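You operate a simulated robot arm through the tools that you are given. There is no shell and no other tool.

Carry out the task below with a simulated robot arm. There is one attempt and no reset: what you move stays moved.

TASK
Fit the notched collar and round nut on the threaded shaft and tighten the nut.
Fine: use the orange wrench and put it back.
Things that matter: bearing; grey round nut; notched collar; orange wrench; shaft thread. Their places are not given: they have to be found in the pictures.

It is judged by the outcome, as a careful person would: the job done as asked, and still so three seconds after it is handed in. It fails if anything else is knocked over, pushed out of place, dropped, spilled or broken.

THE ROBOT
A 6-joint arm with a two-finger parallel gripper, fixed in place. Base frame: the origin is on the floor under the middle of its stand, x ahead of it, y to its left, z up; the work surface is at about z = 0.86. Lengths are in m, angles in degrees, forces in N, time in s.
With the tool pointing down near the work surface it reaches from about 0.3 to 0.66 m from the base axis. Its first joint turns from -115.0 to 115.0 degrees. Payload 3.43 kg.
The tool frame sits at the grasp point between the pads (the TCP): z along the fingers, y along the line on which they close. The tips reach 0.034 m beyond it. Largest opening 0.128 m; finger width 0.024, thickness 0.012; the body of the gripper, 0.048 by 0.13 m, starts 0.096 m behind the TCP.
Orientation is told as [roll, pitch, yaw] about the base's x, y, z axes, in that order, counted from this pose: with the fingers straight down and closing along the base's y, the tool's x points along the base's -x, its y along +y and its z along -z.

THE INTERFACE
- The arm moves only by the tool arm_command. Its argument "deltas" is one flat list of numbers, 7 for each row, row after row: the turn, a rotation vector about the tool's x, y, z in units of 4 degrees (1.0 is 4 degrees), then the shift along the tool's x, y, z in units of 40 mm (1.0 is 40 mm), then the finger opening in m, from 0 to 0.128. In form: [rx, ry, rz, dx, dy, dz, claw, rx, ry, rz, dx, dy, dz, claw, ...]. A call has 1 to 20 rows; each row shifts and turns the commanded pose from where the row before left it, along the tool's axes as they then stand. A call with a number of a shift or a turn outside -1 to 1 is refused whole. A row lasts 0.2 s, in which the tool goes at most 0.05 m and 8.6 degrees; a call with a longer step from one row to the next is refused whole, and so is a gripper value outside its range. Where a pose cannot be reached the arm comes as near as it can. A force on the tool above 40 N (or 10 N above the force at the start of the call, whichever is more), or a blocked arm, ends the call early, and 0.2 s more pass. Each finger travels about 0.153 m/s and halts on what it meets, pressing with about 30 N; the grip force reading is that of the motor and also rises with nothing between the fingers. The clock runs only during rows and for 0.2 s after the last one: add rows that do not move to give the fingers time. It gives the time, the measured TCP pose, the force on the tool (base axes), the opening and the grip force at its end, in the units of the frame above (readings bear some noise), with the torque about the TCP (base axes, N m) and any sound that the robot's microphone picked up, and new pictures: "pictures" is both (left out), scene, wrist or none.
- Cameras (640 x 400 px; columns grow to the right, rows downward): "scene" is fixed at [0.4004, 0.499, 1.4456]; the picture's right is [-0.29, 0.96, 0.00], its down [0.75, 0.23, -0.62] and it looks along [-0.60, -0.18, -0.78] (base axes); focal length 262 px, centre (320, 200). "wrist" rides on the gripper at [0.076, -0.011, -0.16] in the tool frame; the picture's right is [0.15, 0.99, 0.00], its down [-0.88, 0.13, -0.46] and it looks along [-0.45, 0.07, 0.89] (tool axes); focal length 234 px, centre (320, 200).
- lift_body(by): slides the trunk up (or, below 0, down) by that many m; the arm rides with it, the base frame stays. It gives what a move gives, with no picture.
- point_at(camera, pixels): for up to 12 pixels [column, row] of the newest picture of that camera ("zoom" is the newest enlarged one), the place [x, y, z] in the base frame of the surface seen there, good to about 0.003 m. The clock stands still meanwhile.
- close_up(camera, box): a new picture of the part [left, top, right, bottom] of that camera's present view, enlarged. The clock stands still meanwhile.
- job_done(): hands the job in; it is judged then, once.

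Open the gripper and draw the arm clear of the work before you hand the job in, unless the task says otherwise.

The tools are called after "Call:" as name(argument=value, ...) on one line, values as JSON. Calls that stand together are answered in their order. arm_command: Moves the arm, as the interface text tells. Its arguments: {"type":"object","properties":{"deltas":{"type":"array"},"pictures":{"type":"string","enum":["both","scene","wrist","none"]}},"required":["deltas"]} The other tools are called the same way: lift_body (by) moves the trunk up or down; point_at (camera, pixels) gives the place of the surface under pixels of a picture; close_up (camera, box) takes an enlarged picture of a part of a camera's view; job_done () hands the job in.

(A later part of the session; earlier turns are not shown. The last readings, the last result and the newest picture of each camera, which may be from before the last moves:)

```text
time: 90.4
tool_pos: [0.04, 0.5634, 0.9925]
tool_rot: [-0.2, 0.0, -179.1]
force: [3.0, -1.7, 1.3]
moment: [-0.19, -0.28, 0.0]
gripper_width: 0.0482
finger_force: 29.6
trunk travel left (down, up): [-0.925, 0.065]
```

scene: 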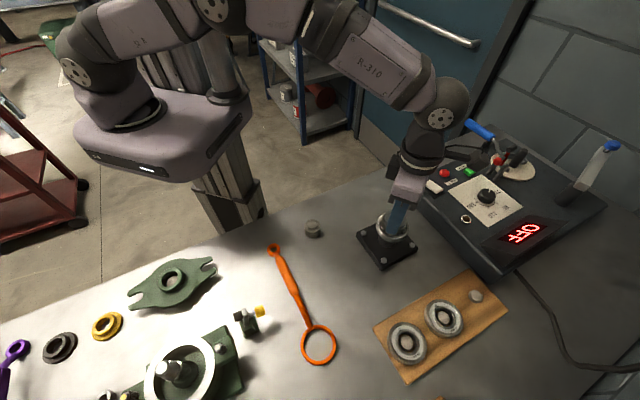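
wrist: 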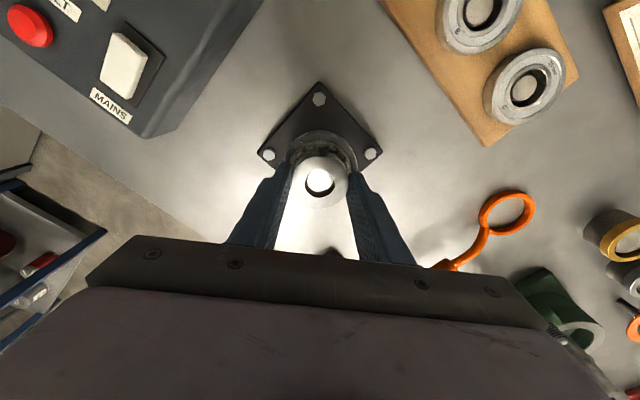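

Lead works out at about 6 mm per turn; forces are small. I continue 80° clockwise in two parts with matched feed.

Call:
arm_command(deltas=[0, 0, 1, 0, 0, 0.0016, 0.02, 0, 0, 1, 0, 0, 0.0016, 0.02, 0, 0, 1, 0, 0, 0.0016, 0.02, 0, 0, 1, 0, 0, 0.0016, 0.02, 0, 0, 1, 0, 0, 0.0016, 0.02, 0, 0, 1, 0, 0, 0.0016, 0.02, 0, 0, 1, 0, 0, 0.0016, 0.02, 0, 0, 1, 0, 0, 0.0016, 0.02, 0, 0, 1, 0, 0, 0.0016, 0.02, 0, 0, 1, 0, 0, 0.0016, 0.02, 0, 0, 0, 0, 0, 0, 0.02], pictures="none")

Call:
arm_command(deltas=[0, 0, 1, 0, 0, 0.0016, 0.02, 0, 0, 1, 0, 0, 0.0016, 0.02, 0, 0, 1, 0, 0, 0.0016, 0.02, 0, 0, 1, 0, 0, 0.0016, 0.02, 0, 0, 1, 0, 0, 0.0016, 0.02, 0, 0, 1, 0, 0, 0.0016, 0.02, 0, 0, 1, 0, 0, 0.0016, 0.02, 0, 0, 1, 0, 0, 0.0016, 0.02, 0, 0, 1, 0, 0, 0.0016, 0.02, 0, 0, 1, 0, 0, 0.0016, 0.02, 0, 0, 0, 0, 0, 0, 0.02], pictures="both")

Call:
close_up(camera="wrist", box=[280, 130, 360, 210])

Call:
close_up(camera="scene", box=[365, 190, 415, 240])

```text
time: 92.8
tool_pos: [0.0409, 0.5627, 0.9926]
tool_rot: [-0.1, -0.1, 140.9]
force: [2.3, -2.2, 5.6]
moment: [-0.36, -0.03, -0.04]
gripper_width: 0.048
finger_force: 29.8
trunk travel left (down, up): [-0.925, 0.065]
```

```text
time: 95.2
tool_pos: [0.0397, 0.5615, 0.9915]
tool_rot: [-0.1, 0.0, 100.9]
force: [1.5, -3.5, 4.1]
moment: [-0.18, 0.14, -0.03]
gripper_width: 0.0478
finger_force: 30.5
trunk travel left (down, up): [-0.925, 0.065]
```

scene: 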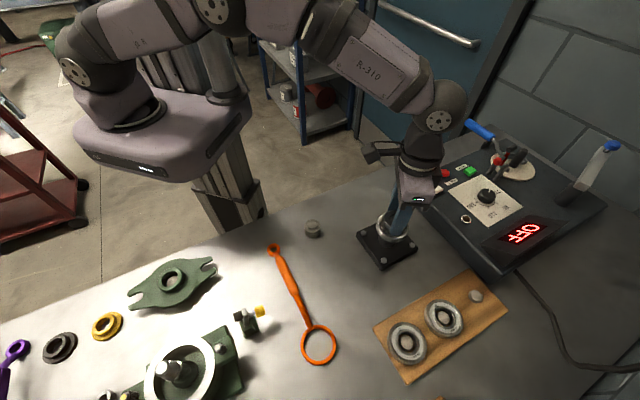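
wrist: 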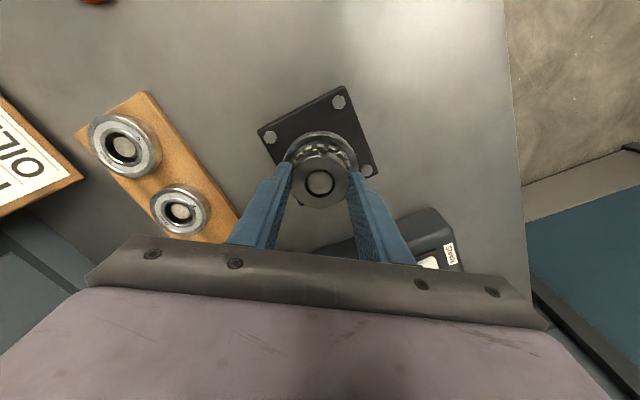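

```text
5.00 times, centred on (320, 170) of wrist
```

zoom: 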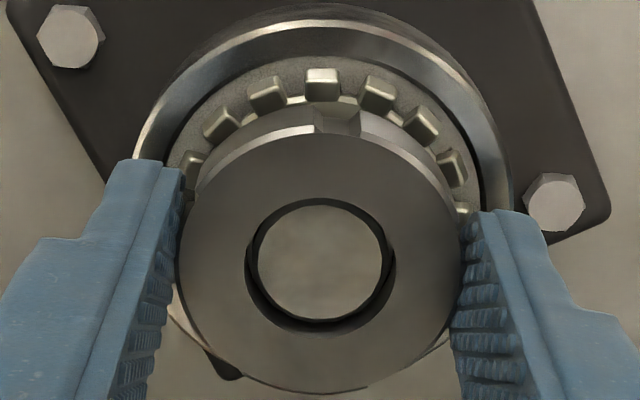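

```text
8.00 times, centred on (390, 215) of scene
```

zoom: 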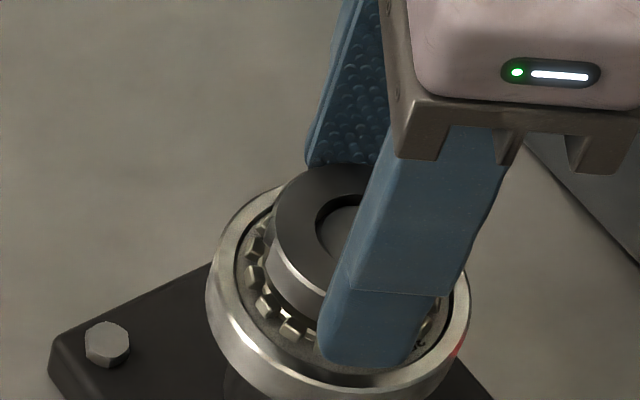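

The nut is nearly flush with the tip (wrist zoom). I continue another 80° clockwise with lighter feed and a small side relief.

Call:
arm_command(deltas=[0, 0, 0, 0.014, 0.002, 0, 0.02, 0, 0, 1, 0, 0, 0.0012, 0.02, 0, 0, 1, 0, 0, 0.0012, 0.02, 0, 0, 1, 0, 0, 0.0012, 0.02, 0, 0, 1, 0, 0, 0.0012, 0.02, 0, 0, 1, 0, 0, 0.0012, 0.02, 0, 0, 1, 0, 0, 0.0012, 0.02, 0, 0, 1, 0, 0, 0.0012, 0.02, 0, 0, 1, 0, 0, 0.0012, 0.02, 0, 0, 1, 0, 0, 0.0012, 0.02, 0, 0, 1, 0, 0, 0.0012, 0.02, 0, 0, 0, 0, 0, 0, 0.02], pictures="none")

Call:
arm_command(deltas=[0, 0, 1, 0, 0, 0.0012, 0.02, 0, 0, 1, 0, 0, 0.0012, 0.02, 0, 0, 1, 0, 0, 0.0012, 0.02, 0, 0, 1, 0, 0, 0.0012, 0.02, 0, 0, 1, 0, 0, 0.0012, 0.02, 0, 0, 0, 0, 0, 0, 0.02], pictures="none")

Call:
arm_command(deltas=[0, 0, 1, 0, 0, 0.0012, 0.02, 0, 0, 1, 0, 0, 0.0012, 0.02, 0, 0, 1, 0, 0, 0.0012, 0.02, 0, 0, 1, 0, 0, 0.0012, 0.02, 0, 0, 1, 0, 0, 0.0012, 0.02, 0, 0, 0, 0, 0, 0, 0.02], pictures="both")

Call:
close_up(camera="wrist", box=[280, 130, 360, 210])

Call:
close_up(camera="scene", box=[365, 190, 415, 240])

```text
time: 97.8
tool_pos: [0.0389, 0.5627, 0.9917]
tool_rot: [0.0, -0.1, 60.9]
force: [-2.7, 0.2, -2.5]
moment: [0.25, 0.11, -0.04]
gripper_width: 0.048
finger_force: 30.5
trunk travel left (down, up): [-0.925, 0.065]
```

```text
time: 99.2
tool_pos: [0.0391, 0.5628, 0.9911]
tool_rot: [0.1, -0.1, 41.0]
force: [-3.5, 0.2, -7.4]
moment: [0.06, 0.11, -0.01]
gripper_width: 0.0481
finger_force: 30.4
trunk travel left (down, up): [-0.925, 0.065]
```

```text
time: 100.6
tool_pos: [0.0384, 0.5629, 0.9915]
tool_rot: [0.0, -0.1, 20.9]
force: [-5.0, -1.0, -11.2]
moment: [0.22, 0.25, 0.0]
gripper_width: 0.0478
finger_force: 29.8
trunk travel left (down, up): [-0.925, 0.065]
```

scene: 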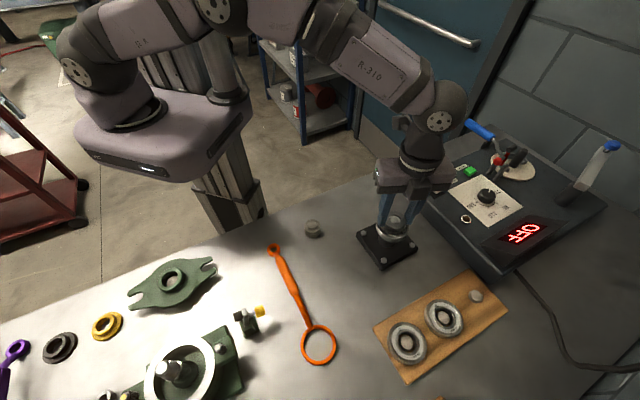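
wrist: 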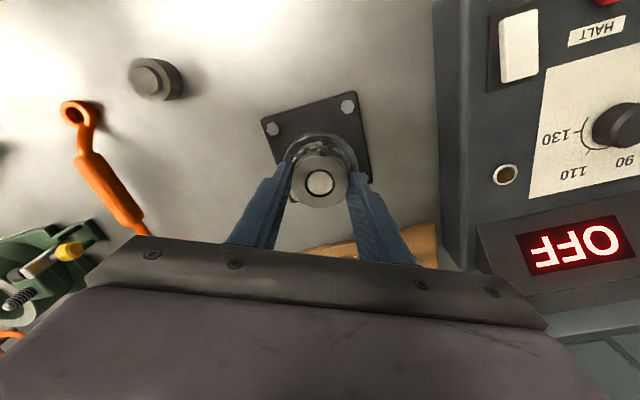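

```text
5.00 times, centred on (320, 170) of wrist
```

zoom: 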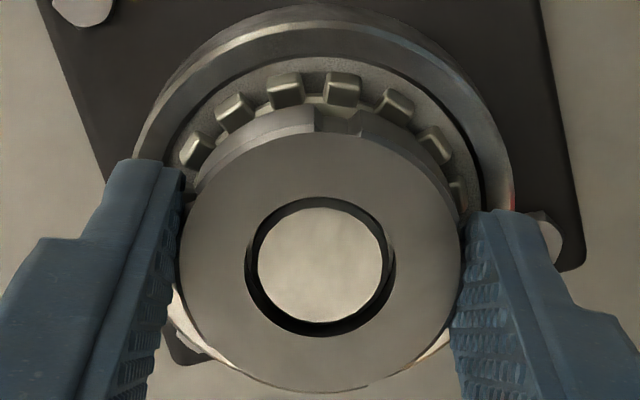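

```text
8.00 times, centred on (390, 215) of scene
```

zoom: 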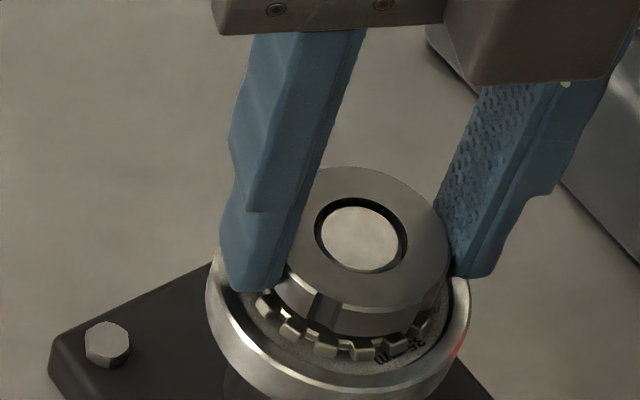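

The thread pulls the nut down (−11 N). I feed down 1.4 mm to follow, and read.

Call:
arm_command(deltas=[0, 0, 0, 0.02, -0.01, 0.02, 0.02, 0, 0, 0, 0, 0, 0.015, 0.02, 0, 0, 0, 0, 0, 0, 0.02], pictures="none")

Call:
arm_command(deltas=[0, 0, 0, 0, 0, 0, 0.02], pictures="none")

```text
time: 101.4
tool_pos: [0.0382, 0.5638, 0.99]
tool_rot: [0.1, -0.3, 21.1]
force: [-2.2, -0.5, -4.3]
moment: [-0.46, 0.06, -0.03]
gripper_width: 0.0479
finger_force: 30.9
trunk travel left (down, up): [-0.925, 0.065]
```

```text
time: 101.8
tool_pos: [0.039, 0.5627, 0.9905]
tool_rot: [0.1, -0.2, 21.0]
force: [0.0, 1.2, -0.8]
moment: [-0.28, -0.07, -0.03]
gripper_width: 0.048
finger_force: 29.7
trunk travel left (down, up): [-0.925, 0.065]
```

Balanced again at z ≈0.990, about 1–1.5 mm from the collar. I continue turning clockwise 40° with feed, watching for the seat.

Call:
arm_command(deltas=[0, 0, 1, 0, 0, 0.0016, 0.02, 0, 0, 1, 0, 0, 0.0016, 0.02, 0, 0, 1, 0, 0, 0.0016, 0.02, 0, 0, 1, 0, 0, 0.0016, 0.02, 0, 0, 1, 0, 0, 0.0016, 0.02, 0, 0, 0, 0, 0, 0, 0.02], pictures="none")

Call:
arm_command(deltas=[0, 0, 1, 0, 0, 0.0016, 0.02, 0, 0, 1, 0, 0, 0.0016, 0.02, 0, 0, 1, 0, 0, 0.0016, 0.02, 0, 0, 1, 0, 0, 0.0016, 0.02, 0, 0, 1, 0, 0, 0.0016, 0.02, 0, 0, 0, 0, 0, 0, 0.02], pictures="none")

```text
time: 103.2
tool_pos: [0.0393, 0.5623, 0.9894]
tool_rot: [0.2, -0.1, 0.9]
force: [1.1, 5.3, 3.3]
moment: [-0.06, -0.25, -0.01]
gripper_width: 0.0478
finger_force: 29.8
trunk travel left (down, up): [-0.925, 0.065]
```

```text
time: 104.6
tool_pos: [0.0387, 0.5637, 0.9895]
tool_rot: [0.2, 0.0, -19.1]
force: [0.6, 9.0, 7.3]
moment: [0.06, -0.12, -0.07]
gripper_width: 0.0478
finger_force: 29.5
trunk travel left (down, up): [-0.925, 0.065]
```

fz rose to +7 N with +9 N in y. I relieve it (up 0.8 mm, +1.5 mm y) and look at the nut.

Call:
arm_command(deltas=[0, 0, 0, 0.012, 0.035, -0.02, 0.02, 0, 0, 0, 0, 0, 0, 0.02], pictures="both")

Call:
close_up(camera="wrist", box=[280, 130, 360, 210])

Call:
close_up(camera="scene", box=[365, 190, 415, 240])

```text
time: 105.2
tool_pos: [0.0385, 0.5622, 0.9895]
tool_rot: [0.0, -0.1, -18.9]
force: [1.4, 5.3, 4.3]
moment: [0.21, 0.1, -0.01]
gripper_width: 0.0479
finger_force: 29.7
trunk travel left (down, up): [-0.925, 0.065]
```

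scene: 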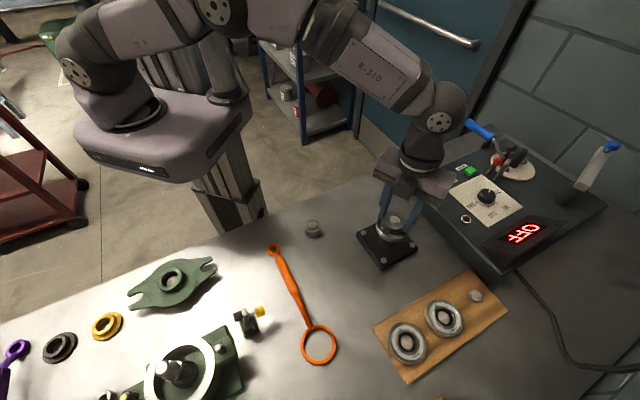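
wrist: 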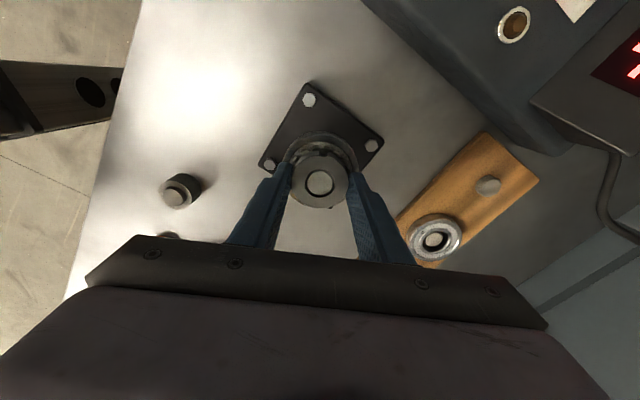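

```text
5.00 times, centred on (320, 170) of wrist
```

zoom: 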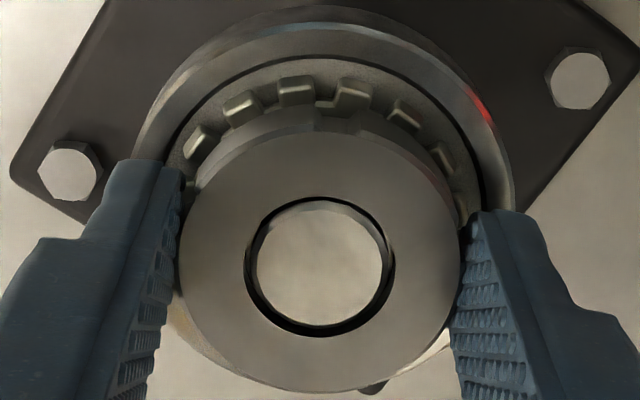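

```text
8.00 times, centred on (390, 215) of scene
```

zoom: 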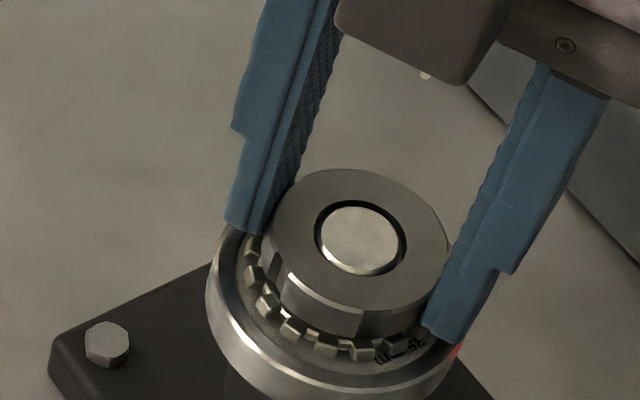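

The nut is now flush with the tip and nearly on the collar. I turn further clockwise without feed, watching the turning torque for the seat.

Call:
arm_command(deltas=[0, 0, 1, 0, 0, 0, 0.02, 0, 0, 1, 0, 0, 0, 0.02, 0, 0, 1, 0, 0, 0, 0.02, 0, 0, 1, 0, 0, 0, 0.02, 0, 0, 1, 0, 0, 0, 0.02, 0, 0, 0, 0, 0, 0, 0.02], pictures="none")

Call:
arm_command(deltas=[0, 0, 1, 0, 0, 0, 0.02, 0, 0, 1, 0, 0, 0, 0.02, 0, 0, 1, 0, 0, 0, 0.02, 0, 0, 1, 0, 0, 0, 0.02, 0, 0, 1, 0, 0, 0, 0.02, 0, 0, 0, 0, 0, 0, 0.02], pictures="none")

```text
time: 106.6
tool_pos: [0.0394, 0.5647, 0.9895]
tool_rot: [0.0, 0.0, -39.0]
force: [0.8, 1.5, -1.6]
moment: [-0.04, 0.11, 0.01]
gripper_width: 0.0478
finger_force: 29.7
trunk travel left (down, up): [-0.925, 0.065]
```

```text
time: 108.0
tool_pos: [0.0392, 0.563, 0.9885]
tool_rot: [0.0, -0.1, -59.1]
force: [0.8, -1.3, -9.3]
moment: [-0.03, 0.2, 0.02]
gripper_width: 0.0479
finger_force: 30.4
trunk travel left (down, up): [-0.925, 0.065]
```

Still descending (fz −9 N), so not yet seated. I feed 1 mm and turn the remaining ~16° before the wrist stop.

Call:
arm_command(deltas=[0, 0, 0, 0, 0, 0.015, 0.02, 0, 0, 0, 0, 0, 0.01, 0.02, 0, 0, 1, 0, 0, 0.001, 0.02, 0, 0, 1, 0, 0, 0.001, 0.02, 0, 0, 1, 0, 0, 0.001, 0.02, 0, 0, 1, 0, 0, 0.001, 0.02, 0, 0, 0, 0, 0, 0, 0.02], pictures="both")

Call:
close_up(camera="wrist", box=[280, 130, 360, 210])

Call:
close_up(camera="scene", box=[365, 190, 415, 240])

```text
time: 109.6
tool_pos: [0.0407, 0.5627, 0.988]
tool_rot: [0.0, 0.1, -75.2]
force: [2.5, -4.3, -4.2]
moment: [-0.29, 0.04, 0.01]
gripper_width: 0.0479
finger_force: 29.9
trunk travel left (down, up): [-0.925, 0.065]
```

scene: 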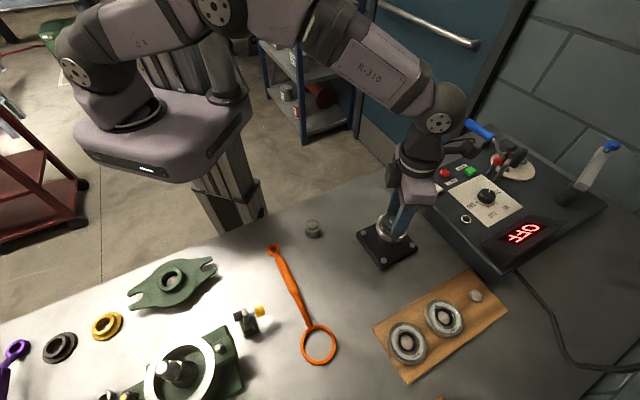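
wrist: 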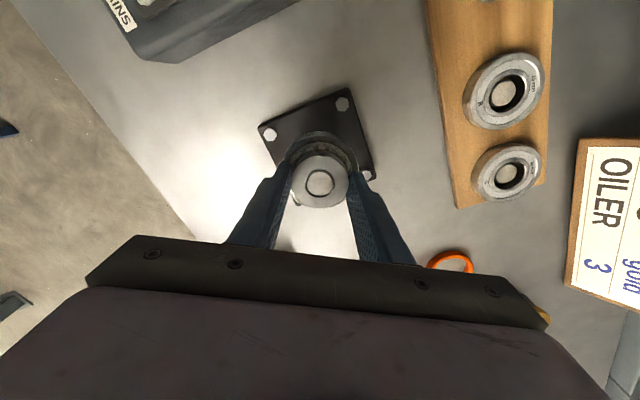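

```text
5.00 times, centred on (320, 170) of wrist
```

zoom: 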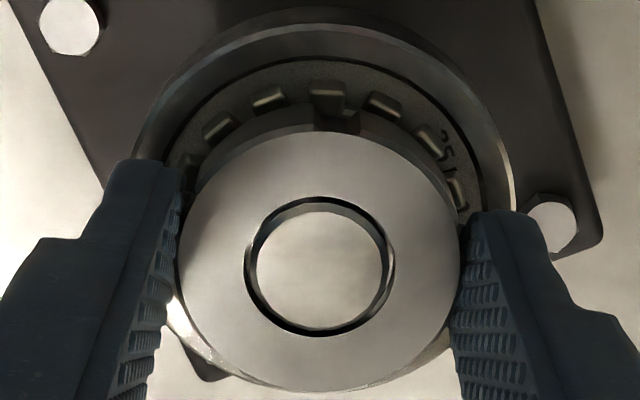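

```text
8.00 times, centred on (390, 215) of scene
```

zoom: 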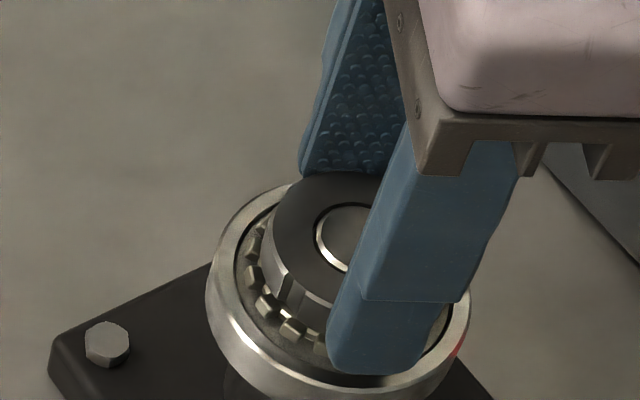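

The tip now stands slightly proud of the nut. I release, raise clear and inspect the gap between nut and collar.

Call:
arm_command(deltas=[0, 0, 0, 0, 0, 0, 0.055, 0, 0, 0, 0, 0, 0, 0.07, 0, 0, 0, 0, 0, 0, 0.08, 0, 0, 0, 0, 0, 0, 0.08, 0, 0, 0, 0, 0, -0.3, 0.08, 0, 0, 0, 0, 0, -0.7, 0.08, 0, 0, 0, 0, 0, -0.7, 0.08, 0, 0, -1, 0, 0, 0, 0.08, 0, 0, -1, 0, 0, 0, 0.08, 0, 0, -1, 0, 0, 0, 0.08, 0, 0, -1, 0, 0, 0, 0.08, 0, 0, -1, 0, 0, 0, 0.08, 0, 0, -1, 0, 0, 0, 0.08, 0, 0, -1, 0, 0, 0, 0.08, 0, 0, -1, 0, 0, 0, 0.08, 0, 0, -1, 0, 0, 0, 0.08, 0, 0, -1, 0, 0, 0, 0.08, 0, 0, -1, 0, 0, 0, 0.08, 0, 0, -1, 0, 0, 0, 0.08], pictures="both")

Call:
close_up(camera="scene", box=[372, 200, 412, 240])

Call:
close_up(camera="wrist", box=[270, 100, 370, 200])

Call:
point_at(camera="zoom", pixels=[[265, 230], [405, 230], [320, 180], [330, 310], [280, 290], [390, 290], [330, 230], [320, 250], [345, 250], [335, 215]])

```text
time: 113.6
tool_pos: [0.0379, 0.5635, 1.0565]
tool_rot: [0.0, 0.0, -27.0]
force: [-0.4, -0.5, -0.3]
moment: [-0.02, 0.02, 0.0]
gripper_width: 0.0799
finger_force: 0.1
trunk travel left (down, up): [-0.925, 0.065]
```

scene: 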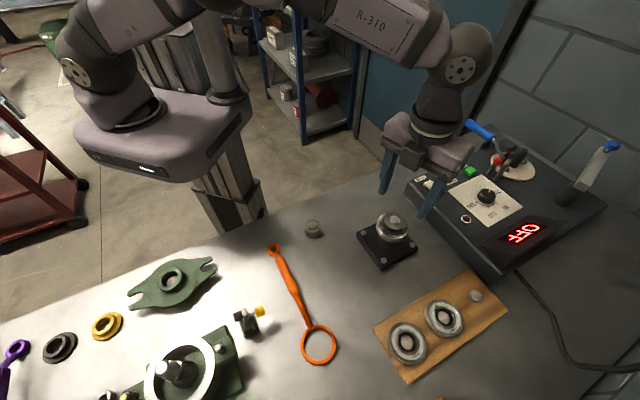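
wrist: 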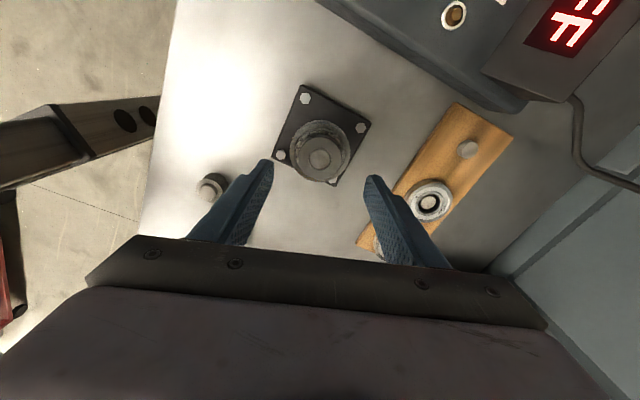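

```text
10.00 times, centred on (392, 220) of scene
```

zoom: 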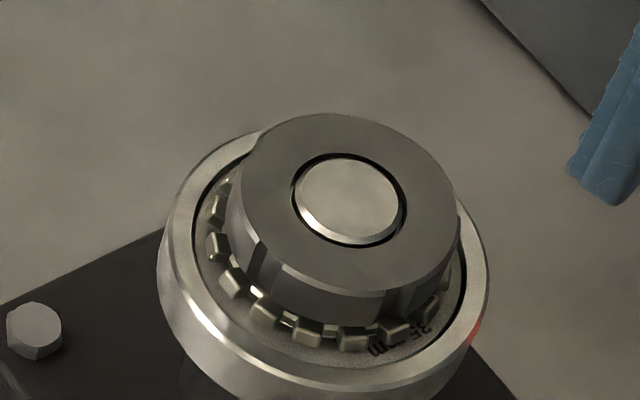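

```text
4.00 times, centred on (320, 150) of wrist
```

zoom: 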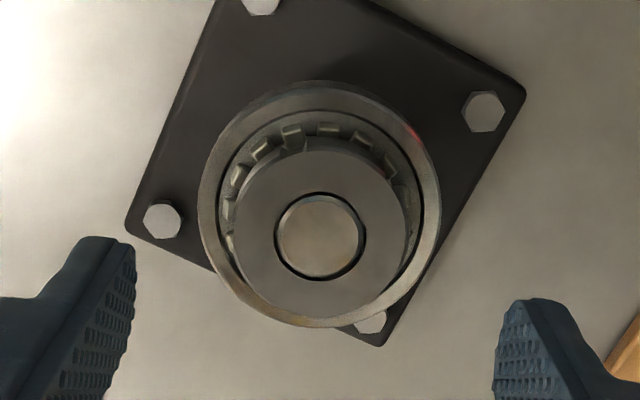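

```text
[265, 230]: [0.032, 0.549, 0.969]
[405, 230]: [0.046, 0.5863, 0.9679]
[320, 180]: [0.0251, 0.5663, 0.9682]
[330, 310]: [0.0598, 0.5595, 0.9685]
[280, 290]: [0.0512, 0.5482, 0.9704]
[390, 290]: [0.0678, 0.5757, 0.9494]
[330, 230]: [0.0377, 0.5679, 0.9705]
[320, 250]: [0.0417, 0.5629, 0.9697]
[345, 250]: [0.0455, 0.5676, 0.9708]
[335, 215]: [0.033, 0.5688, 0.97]
```

Nut top is now ≈0.969, just under the tip. I zoom in tighter on the nut–collar junction.

Call:
close_up(camera="scene", box=[376, 216, 408, 240])

Call:
close_up(camera="scene", box=[290, 310, 350, 370])

Call:
point_at(camera="zoom", pixels=[[203, 240], [417, 230], [300, 108], [310, 358], [214, 235], [404, 232], [310, 122], [315, 340], [240, 165], [380, 320], [250, 120], [220, 30]])

```text
16.00 times, centred on (392, 228) of scene
```

zoom: 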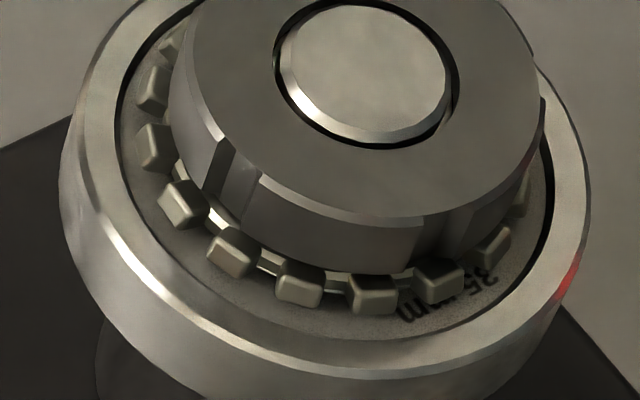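

```text
6.67 times, centred on (320, 340) of scene
```

zoom: 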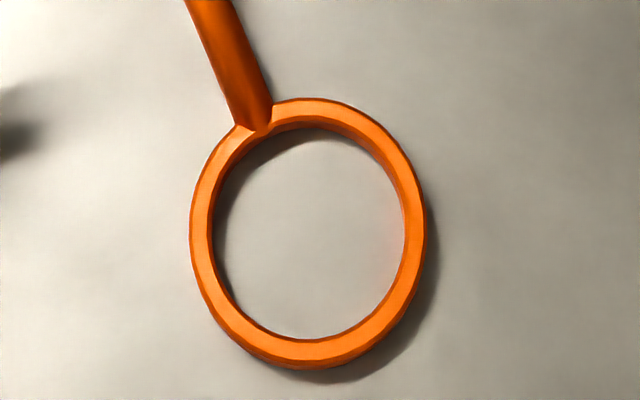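

```text
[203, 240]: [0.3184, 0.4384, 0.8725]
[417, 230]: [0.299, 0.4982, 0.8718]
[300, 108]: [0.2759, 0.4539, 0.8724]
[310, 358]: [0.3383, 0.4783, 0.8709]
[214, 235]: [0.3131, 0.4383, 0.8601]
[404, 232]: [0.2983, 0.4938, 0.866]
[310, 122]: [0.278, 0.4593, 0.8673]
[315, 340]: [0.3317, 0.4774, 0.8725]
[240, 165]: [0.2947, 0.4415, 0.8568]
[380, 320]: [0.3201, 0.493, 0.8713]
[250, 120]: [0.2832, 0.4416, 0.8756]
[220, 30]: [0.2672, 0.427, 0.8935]
```

The nut sits practically on the collar. Before fetching the wrench I check an orange glimpse seen earlier near (0.68, 0.21) so I don't confuse tools; I move up and over there with the camera.

Call:
arm_command(deltas=[0, 0, -0.964, 0, 0, -0.333, 0.08, 0, 0, -0.964, 0, 0, -0.333, 0.08, 0, 0, -0.964, 0, 0, -0.333, 0.08, 0, 0, -0.964, 0, 0, -0.333, 0.08, 0, 0, -0.964, 0, 0, -0.333, 0.08, 0, 0, -0.964, 0, 0, -0.333, 0.08, 0, 0, -0.964, 0, 0, -0.333, 0.08, 0, 0, 0, -0.888, -0.603, 0, 0.08, 0, 0, 0, -0.888, -0.603, 0, 0.08, 0, 0, 0, -0.888, -0.603, 0, 0.08, 0, 0, 0, -0.888, -0.603, 0, 0.08, 0, 0, 0, -0.888, -0.603, 0, 0.08, 0, 0, 0, -0.888, -0.603, 0, 0.08, 0, 0, 0, -0.888, -0.603, 0, 0.08, 0, 0, 0, -0.888, -0.603, 0, 0.08, 0, 0, 0, -0.888, -0.603, 0, 0.08, 0, 0, 0, -0.888, -0.603, 0, 0.08, 0, 0, 0, -0.888, -0.603, 0, 0.08, 0, 0, 0, -0.888, -0.603, 0, 0.08, 0, 0, 0, -0.888, -0.603, 0, 0.08], pictures="both")

```text
time: 117.8
tool_pos: [0.5008, 0.2493, 1.1505]
tool_rot: [0.2, 0.0, 0.0]
force: [-0.1, -0.1, 0.0]
moment: [0.01, 0.05, 0.03]
gripper_width: 0.0799
finger_force: 0.0
trunk travel left (down, up): [-0.925, 0.065]
```

scene: 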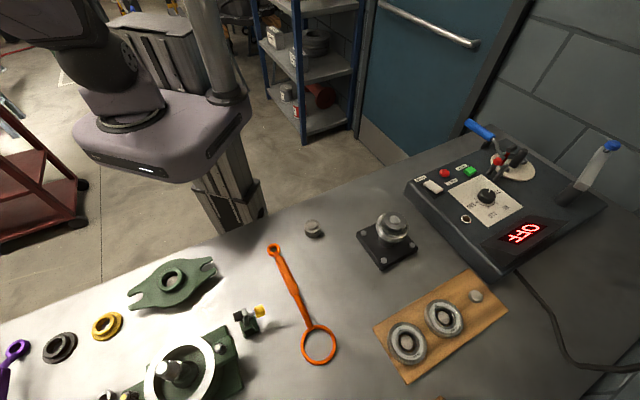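
wrist: 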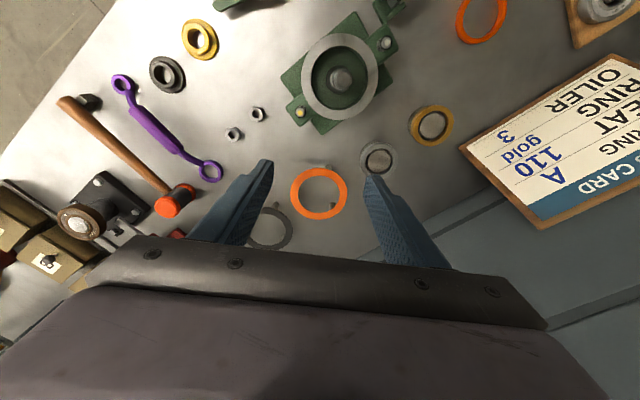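

The second orange item is just a flat ring, so our wrench is the only orange wrench. I read the card, in case it concerns this job.

Call:
close_up(camera="wrist", box=[450, 40, 640, 240])

Call:
close_up(camera="wrist", box=[90, 60, 240, 200])

```text
2.00 times, centred on (545, 140) of wrist
```

zoom: 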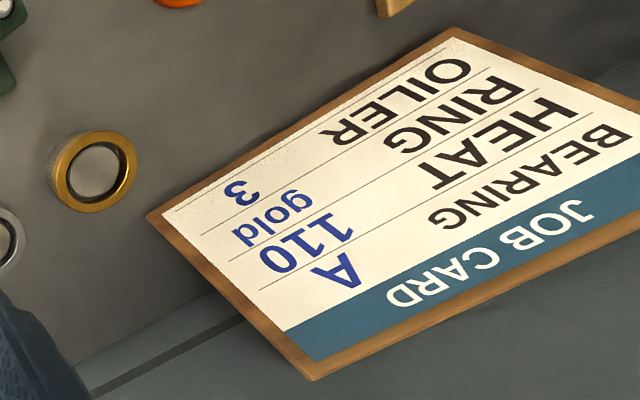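

```text
2.86 times, centred on (165, 130) of wrist
```

zoom: 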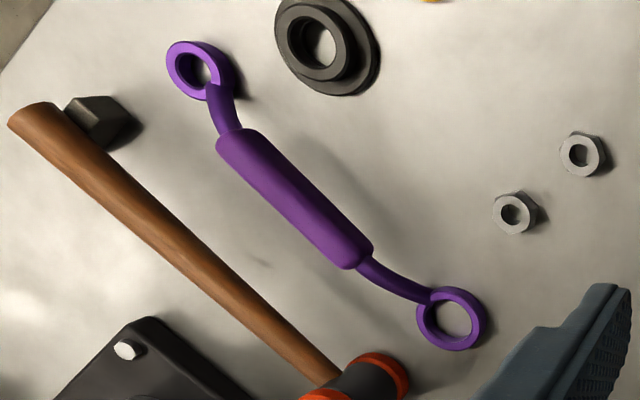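

Only the job's other values are on the card. Now I go over the wrench's handle near (0.2235, 0.3845), turning to about 40°.

Call:
arm_command(deltas=[0, 0, 0, 0.693, 0.338, 0.1, 0.08, 0, 0, 0, 0.693, 0.338, 0.2, 0.08, 0, 0, 0, 0.693, 0.338, 0.2, 0.08, 0, 0, 0, 0.693, 0.338, 0.2, 0.08, 0, 0, 0, 0.693, 0.338, 0.2, 0.08, 0, 0, 0, 0.693, 0.338, 0.2, 0.08, 0, 0, 0, 0.693, 0.338, 0.2, 0.08, 0, 0, 0, 0.693, 0.338, 0.2, 0.08, 0, 0, 0, 0.693, 0.338, 0.2, 0.08, 0, 0, 0, 0.693, 0.338, 0.2, 0.08, 0, 0, -1, 0, 0, 0.1, 0.08, 0, 0, -1, 0, 0, 0.1, 0.08, 0, 0, -1, 0, 0, 0.1, 0.08, 0, 0, -1, 0, 0, 0.1, 0.08, 0, 0, -1, 0, 0, 0.1, 0.08, 0, 0, -1, 0, 0, 0.1, 0.08, 0, 0, -1, 0, 0, 0.1, 0.08, 0, 0, -1, 0, 0, 0.1, 0.08, 0, 0, -1, 0, 0, 0.1, 0.08, 0, 0, -1, 0, 0, 0.1, 0.08], pictures="both")

```text
time: 122.0
tool_pos: [0.225, 0.3846, 1.0352]
tool_rot: [0.1, -0.1, 40.2]
force: [0.5, -0.6, 0.1]
moment: [-0.01, -0.02, -0.01]
gripper_width: 0.0801
finger_force: 0.0
trunk travel left (down, up): [-0.925, 0.065]
```

scene: 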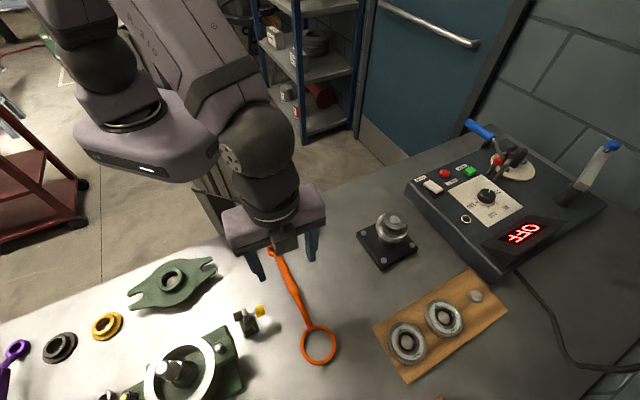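
wrist: 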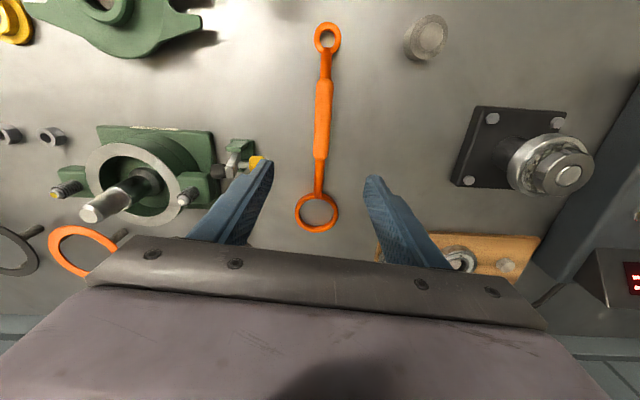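

The wrench lies lengthwise in the wrist view: small ring (328,38), handle (324,120), big ring (317,212). I zoom and measure it.

Call:
close_up(camera="wrist", box=[280, 175, 355, 240])

Call:
point_at(camera="wrist", pixels=[[315, 37], [341, 37], [328, 25], [328, 50], [325, 85], [324, 110], [323, 130], [322, 155], [297, 212], [338, 212], [318, 195], [317, 229]])

Call:
close_up(camera="wrist", box=[295, 70, 355, 170])

Call:
point_at(camera="zoom", pixels=[[290, 100], [350, 100], [320, 100], [285, 200], [348, 200], [318, 200], [285, 300], [340, 300], [312, 300], [330, 50], [312, 345], [320, 250]])

```text
6.15 times, centred on (318, 208) of wrist
```

zoom: 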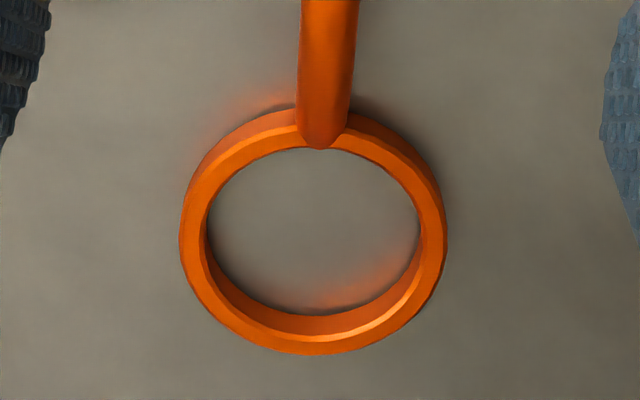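

```text
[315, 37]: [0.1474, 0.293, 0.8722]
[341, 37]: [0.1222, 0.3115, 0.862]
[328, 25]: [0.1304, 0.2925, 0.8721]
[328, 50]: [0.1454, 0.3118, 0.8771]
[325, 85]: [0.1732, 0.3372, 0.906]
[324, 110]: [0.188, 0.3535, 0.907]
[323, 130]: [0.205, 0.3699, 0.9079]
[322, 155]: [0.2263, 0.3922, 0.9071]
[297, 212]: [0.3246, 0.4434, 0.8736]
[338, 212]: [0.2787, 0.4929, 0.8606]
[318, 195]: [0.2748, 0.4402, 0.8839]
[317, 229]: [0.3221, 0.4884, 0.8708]
```

```text
4.00 times, centred on (325, 120) of wrist
```

zoom: 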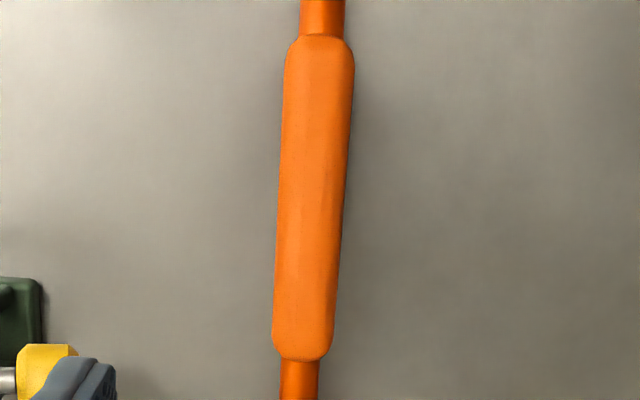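

```text
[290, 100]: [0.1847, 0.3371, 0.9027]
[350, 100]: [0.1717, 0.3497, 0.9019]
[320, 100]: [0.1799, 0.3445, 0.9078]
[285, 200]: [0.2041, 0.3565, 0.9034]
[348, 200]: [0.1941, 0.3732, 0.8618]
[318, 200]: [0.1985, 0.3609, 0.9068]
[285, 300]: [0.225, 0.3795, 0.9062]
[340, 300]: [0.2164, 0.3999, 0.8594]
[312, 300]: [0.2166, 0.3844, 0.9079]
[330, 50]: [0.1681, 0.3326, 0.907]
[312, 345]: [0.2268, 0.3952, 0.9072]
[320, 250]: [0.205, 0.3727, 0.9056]
```

Handle is ~20 mm thick with top at z 0.907, running along 44.7°, big ring centre ≈(0.306, 0.468). I align (yaw 44.7°), descend over the handle at (0.2193, 0.3822) and grip it.

Call:
arm_command(deltas=[0, 0, 0, 0.148, 0.046, 0, 0.06, 0, 0, -0.56, 0, 0, 0, 0.06, 0, 0, -0.56, 0, 0, 0.5, 0.06, 0, 0, 0, 0, 0, 0.8, 0.06, 0, 0, 0, 0, 0, 0.8, 0.06, 0, 0, 0, 0, 0, 0.7, 0.06, 0, 0, 0, 0, 0, 0.4, 0.06, 0, 0, 0, 0, 0, 0.2, 0.06, 0, 0, 0, 0, 0, 0, 0.06], pictures="both")

Call:
close_up(camera="wrist", box=[250, 80, 400, 240])

```text
time: 124.0
tool_pos: [0.2177, 0.3819, 0.8989]
tool_rot: [0.1, -0.1, 44.6]
force: [-0.2, 0.6, 0.7]
moment: [-0.01, 0.01, 0.03]
gripper_width: 0.0601
finger_force: 0.1
trunk travel left (down, up): [-0.925, 0.065]
```

scene: 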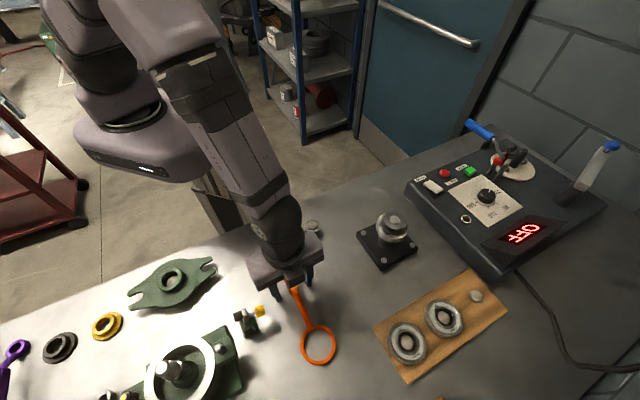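
wrist: 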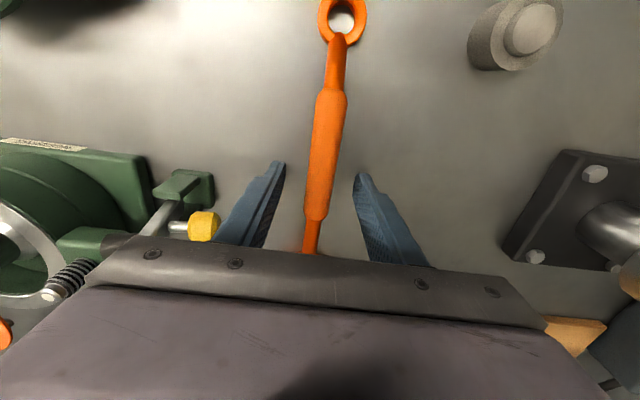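

```text
2.50 times, centred on (325, 160) of wrist
```

zoom: 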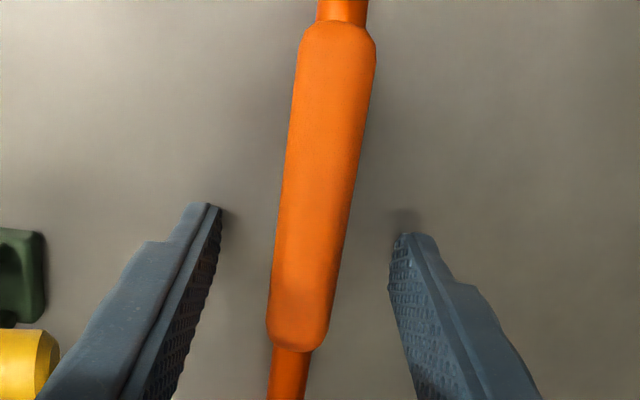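

The handle is centred between the fingers and parallel to them. I close on it.

Call:
arm_command(deltas=[0, 0, 0, 0, 0, 0, 0.045, 0, 0, 0, 0, 0, 0, 0.03, 0, 0, 0, 0, 0, 0, 0.015, 0, 0, 0, 0, 0, 0, 0.005, 0, 0, 0, 0, 0, 0, 0.005], pictures="none")

Call:
arm_command(deltas=[0, 0, 0, 0, 0, -0.05, 0.005, 0, 0, 0, 0, 0, -0.1, 0.005, 0, 0, 0, 0, 0, -0.15, 0.005, 0, 0, 0, 0, 0, -0.2, 0.005, 0, 0, 0, 0, 0, 0, 0.005], pictures="both")

Call:
close_up(camera="scene", box=[240, 220, 360, 380])

```text
time: 125.2
tool_pos: [0.2182, 0.3824, 0.8984]
tool_rot: [0.2, -0.1, 44.5]
force: [0.2, -1.4, 0.4]
moment: [-0.11, 0.08, 0.15]
gripper_width: 0.0197
finger_force: 29.7
trunk travel left (down, up): [-0.925, 0.065]
```

```text
time: 126.4
tool_pos: [0.2181, 0.3827, 0.9181]
tool_rot: [0.0, -0.1, 44.5]
force: [1.4, 0.2, -3.7]
moment: [0.04, 0.03, 0.01]
gripper_width: 0.0197
finger_force: 30.1
trunk travel left (down, up): [-0.925, 0.065]
```

scene: 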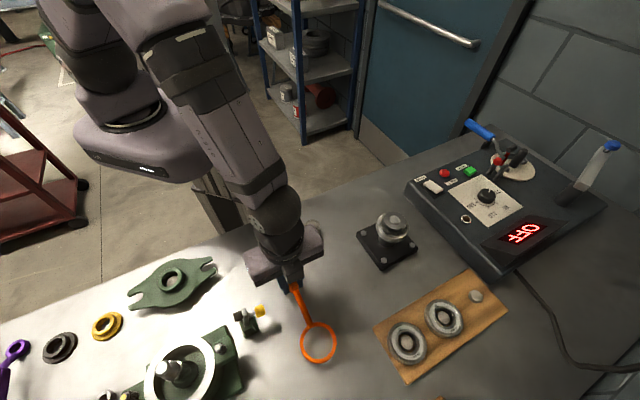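
wrist: 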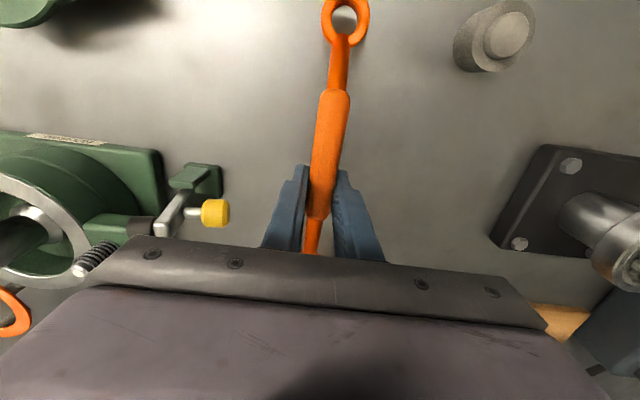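

```text
2.50 times, centred on (300, 300) of scene
```

zoom: 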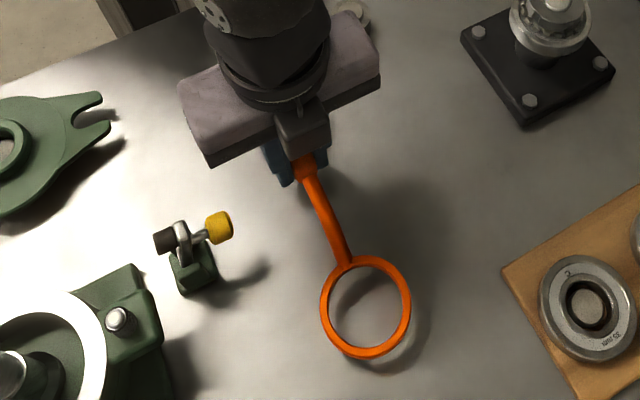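

The wrench is held (weight about 3.7 N) and lifted. I measure whether its ring stayed level.

Call:
point_at(camera="zoom", pixels=[[324, 310], [406, 305], [365, 260], [363, 353], [340, 268], [395, 340], [325, 210], [340, 245]])

Call:
point_at(camera="wrist", pixels=[[325, 18], [366, 18], [343, 42], [335, 100], [330, 150], [325, 190]])

```text
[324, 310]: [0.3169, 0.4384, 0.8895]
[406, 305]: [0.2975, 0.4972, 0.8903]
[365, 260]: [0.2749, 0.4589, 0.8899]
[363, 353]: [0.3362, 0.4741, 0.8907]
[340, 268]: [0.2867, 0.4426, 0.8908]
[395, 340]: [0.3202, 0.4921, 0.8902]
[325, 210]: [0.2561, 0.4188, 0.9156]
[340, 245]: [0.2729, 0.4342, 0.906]
```

```text
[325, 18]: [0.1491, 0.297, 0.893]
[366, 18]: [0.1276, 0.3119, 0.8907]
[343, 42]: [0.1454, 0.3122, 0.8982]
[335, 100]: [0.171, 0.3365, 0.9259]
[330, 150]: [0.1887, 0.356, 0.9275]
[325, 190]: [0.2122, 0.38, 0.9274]
```

The ring is level (all rim points z ≈0.890). I raise the wrench to about z 1.08 and start turning it counter-clockwise so its ring will face the shaft.

Call:
arm_command(deltas=[0, 0, 0, 0, 0, -0.4, 0.005, 0, 0, 0, 0, 0, -0.7, 0.005, 0, 0, 0, 0, 0, -0.8, 0.005, 0, 0, 0, 0, 0, -0.8, 0.005, 0, 0, 0, 0, 0, -0.8, 0.005, 0, 0, 0, 0, 0, -0.55, 0.005, 0, 0, -0.5, 0, 0, 0, 0.005, 0, 0, -1, 0, 0, 0, 0.005, 0, 0, -1, 0, 0, 0, 0.005, 0, 0, -1, 0, 0, 0, 0.005, 0, 0, -1, 0, 0, 0, 0.005, 0, 0, -1, 0, 0, 0, 0.005, 0, 0, -1, 0, 0, 0, 0.005, 0, 0, -1, 0, 0, 0, 0.005, 0, 0, -1, 0, 0, 0, 0.005, 0, 0, -1, 0, 0, 0, 0.005, 0, 0, -1, 0, 0, 0, 0.005, 0, 0, -1, 0, 0, 0, 0.005, 0, 0, -1, 0, 0, 0, 0.005, 0, 0, -0.5, 0, 0, 0, 0.005], pictures="both")

```text
time: 130.6
tool_pos: [0.2171, 0.3836, 1.0794]
tool_rot: [-0.1, -0.1, 96.6]
force: [0.0, 0.4, -4.7]
moment: [0.04, 0.03, 0.0]
gripper_width: 0.0195
finger_force: 30.1
trunk travel left (down, up): [-0.925, 0.065]
```

scene: 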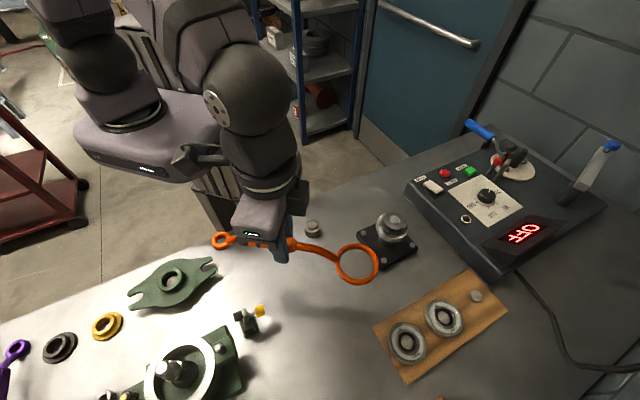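
wrist: 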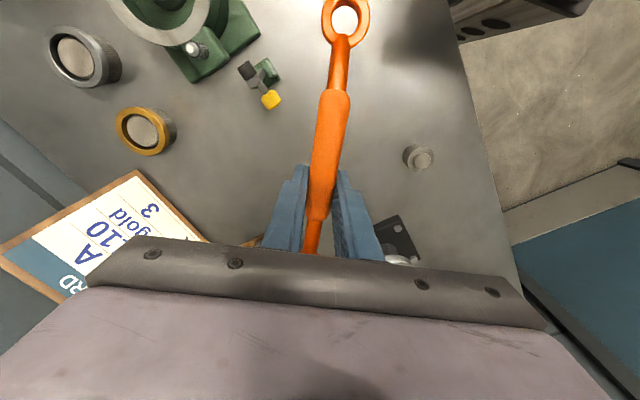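

The wrench swings level and secure. I turn it another 74° to yaw ≈171°.

Call:
arm_command(deltas=[0, 0, -0.55, 0, 0, 0, 0.005, 0, 0, -1, 0, 0, 0, 0.005, 0, 0, -1, 0, 0, 0, 0.005, 0, 0, -1, 0, 0, 0, 0.005, 0, 0, -1, 0, 0, 0, 0.005, 0, 0, -1, 0, 0, 0, 0.005, 0, 0, -1, 0, 0, 0, 0.005, 0, 0, -1, 0, 0, 0, 0.005, 0, 0, -1, 0, 0, 0, 0.005, 0, 0, -1, 0, 0, 0, 0.005, 0, 0, -1, 0, 0, 0, 0.005, 0, 0, -1, 0, 0, 0, 0.005, 0, 0, -1, 0, 0, 0, 0.005, 0, 0, -1, 0, 0, 0, 0.005, 0, 0, -1, 0, 0, 0, 0.005, 0, 0, -1, 0, 0, 0, 0.005, 0, 0, -1, 0, 0, 0, 0.005, 0, 0, -1, 0, 0, 0, 0.005, 0, 0, -1, 0, 0, 0, 0.005, 0, 0, 0, 0, 0, 0, 0.005], pictures="scene")

```text
time: 134.8
tool_pos: [0.219, 0.3814, 1.0796]
tool_rot: [-0.1, -0.1, 170.8]
force: [-0.1, -0.8, -4.0]
moment: [0.0, 0.02, 0.0]
gripper_width: 0.0198
finger_force: 29.9
trunk travel left (down, up): [-0.925, 0.065]
```

scene: 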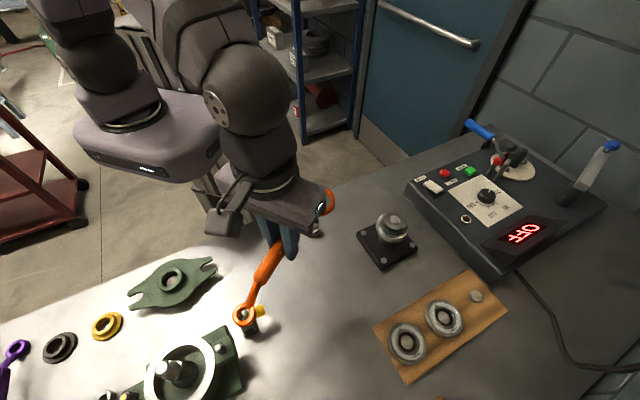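

Yaw is 170.8°. I carry the ring over to above the shaft (TCP to (0.160, 0.542), z 1.05).

Call:
arm_command(deltas=[0, 0, 0, -0.13, -0.232, 0.05, 0.005, 0, 0, 0, -0.26, -0.464, 0.1, 0.005, 0, 0, 0, -0.26, -0.464, 0.1, 0.005, 0, 0, 0, -0.26, -0.464, 0.1, 0.005, 0, 0, 0, -0.26, -0.464, 0.1, 0.005, 0, 0, 0, -0.26, -0.464, 0.1, 0.005, 0, 0, 0, -0.26, -0.464, 0.1, 0.005, 0, 0, 0, -0.26, -0.464, 0.1, 0.005, 0, 0, 0, -0.13, -0.232, 0, 0.005, 0, 0, 0, 0, 0, 0, 0.005], pictures="both")

Call:
close_up(camera="scene", box=[345, 165, 435, 255])

Call:
point_at(camera="zoom", pixels=[[240, 180], [405, 180], [320, 120], [320, 260]])

```text
time: 137.0
tool_pos: [0.1597, 0.5423, 1.0485]
tool_rot: [-0.1, 0.0, 170.7]
force: [-0.5, 0.4, -3.9]
moment: [0.02, 0.04, 0.04]
gripper_width: 0.02
finger_force: 30.5
trunk travel left (down, up): [-0.925, 0.065]
```

scene: 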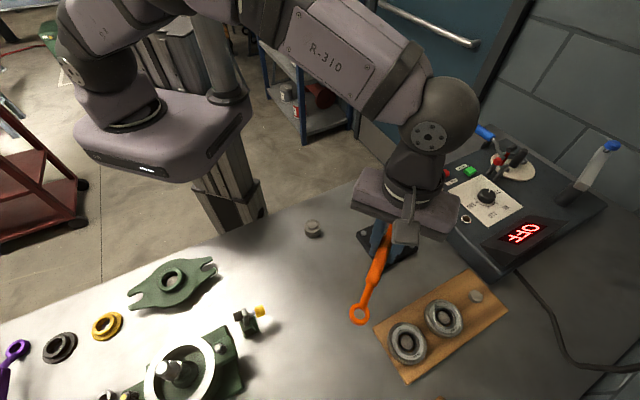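
wrist: 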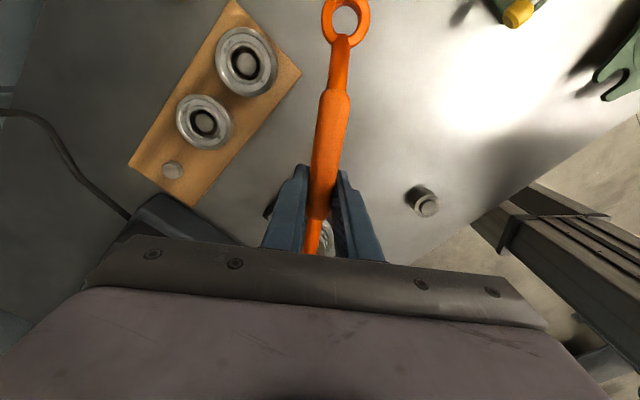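

```text
4.44 times, centred on (390, 210) of scene
```

zoom: 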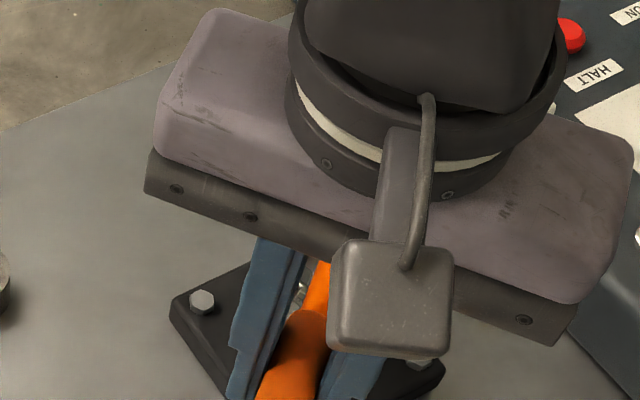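

```text
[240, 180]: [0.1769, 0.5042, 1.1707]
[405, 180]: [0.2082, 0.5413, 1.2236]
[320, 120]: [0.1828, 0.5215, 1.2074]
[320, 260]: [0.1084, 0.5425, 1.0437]
```

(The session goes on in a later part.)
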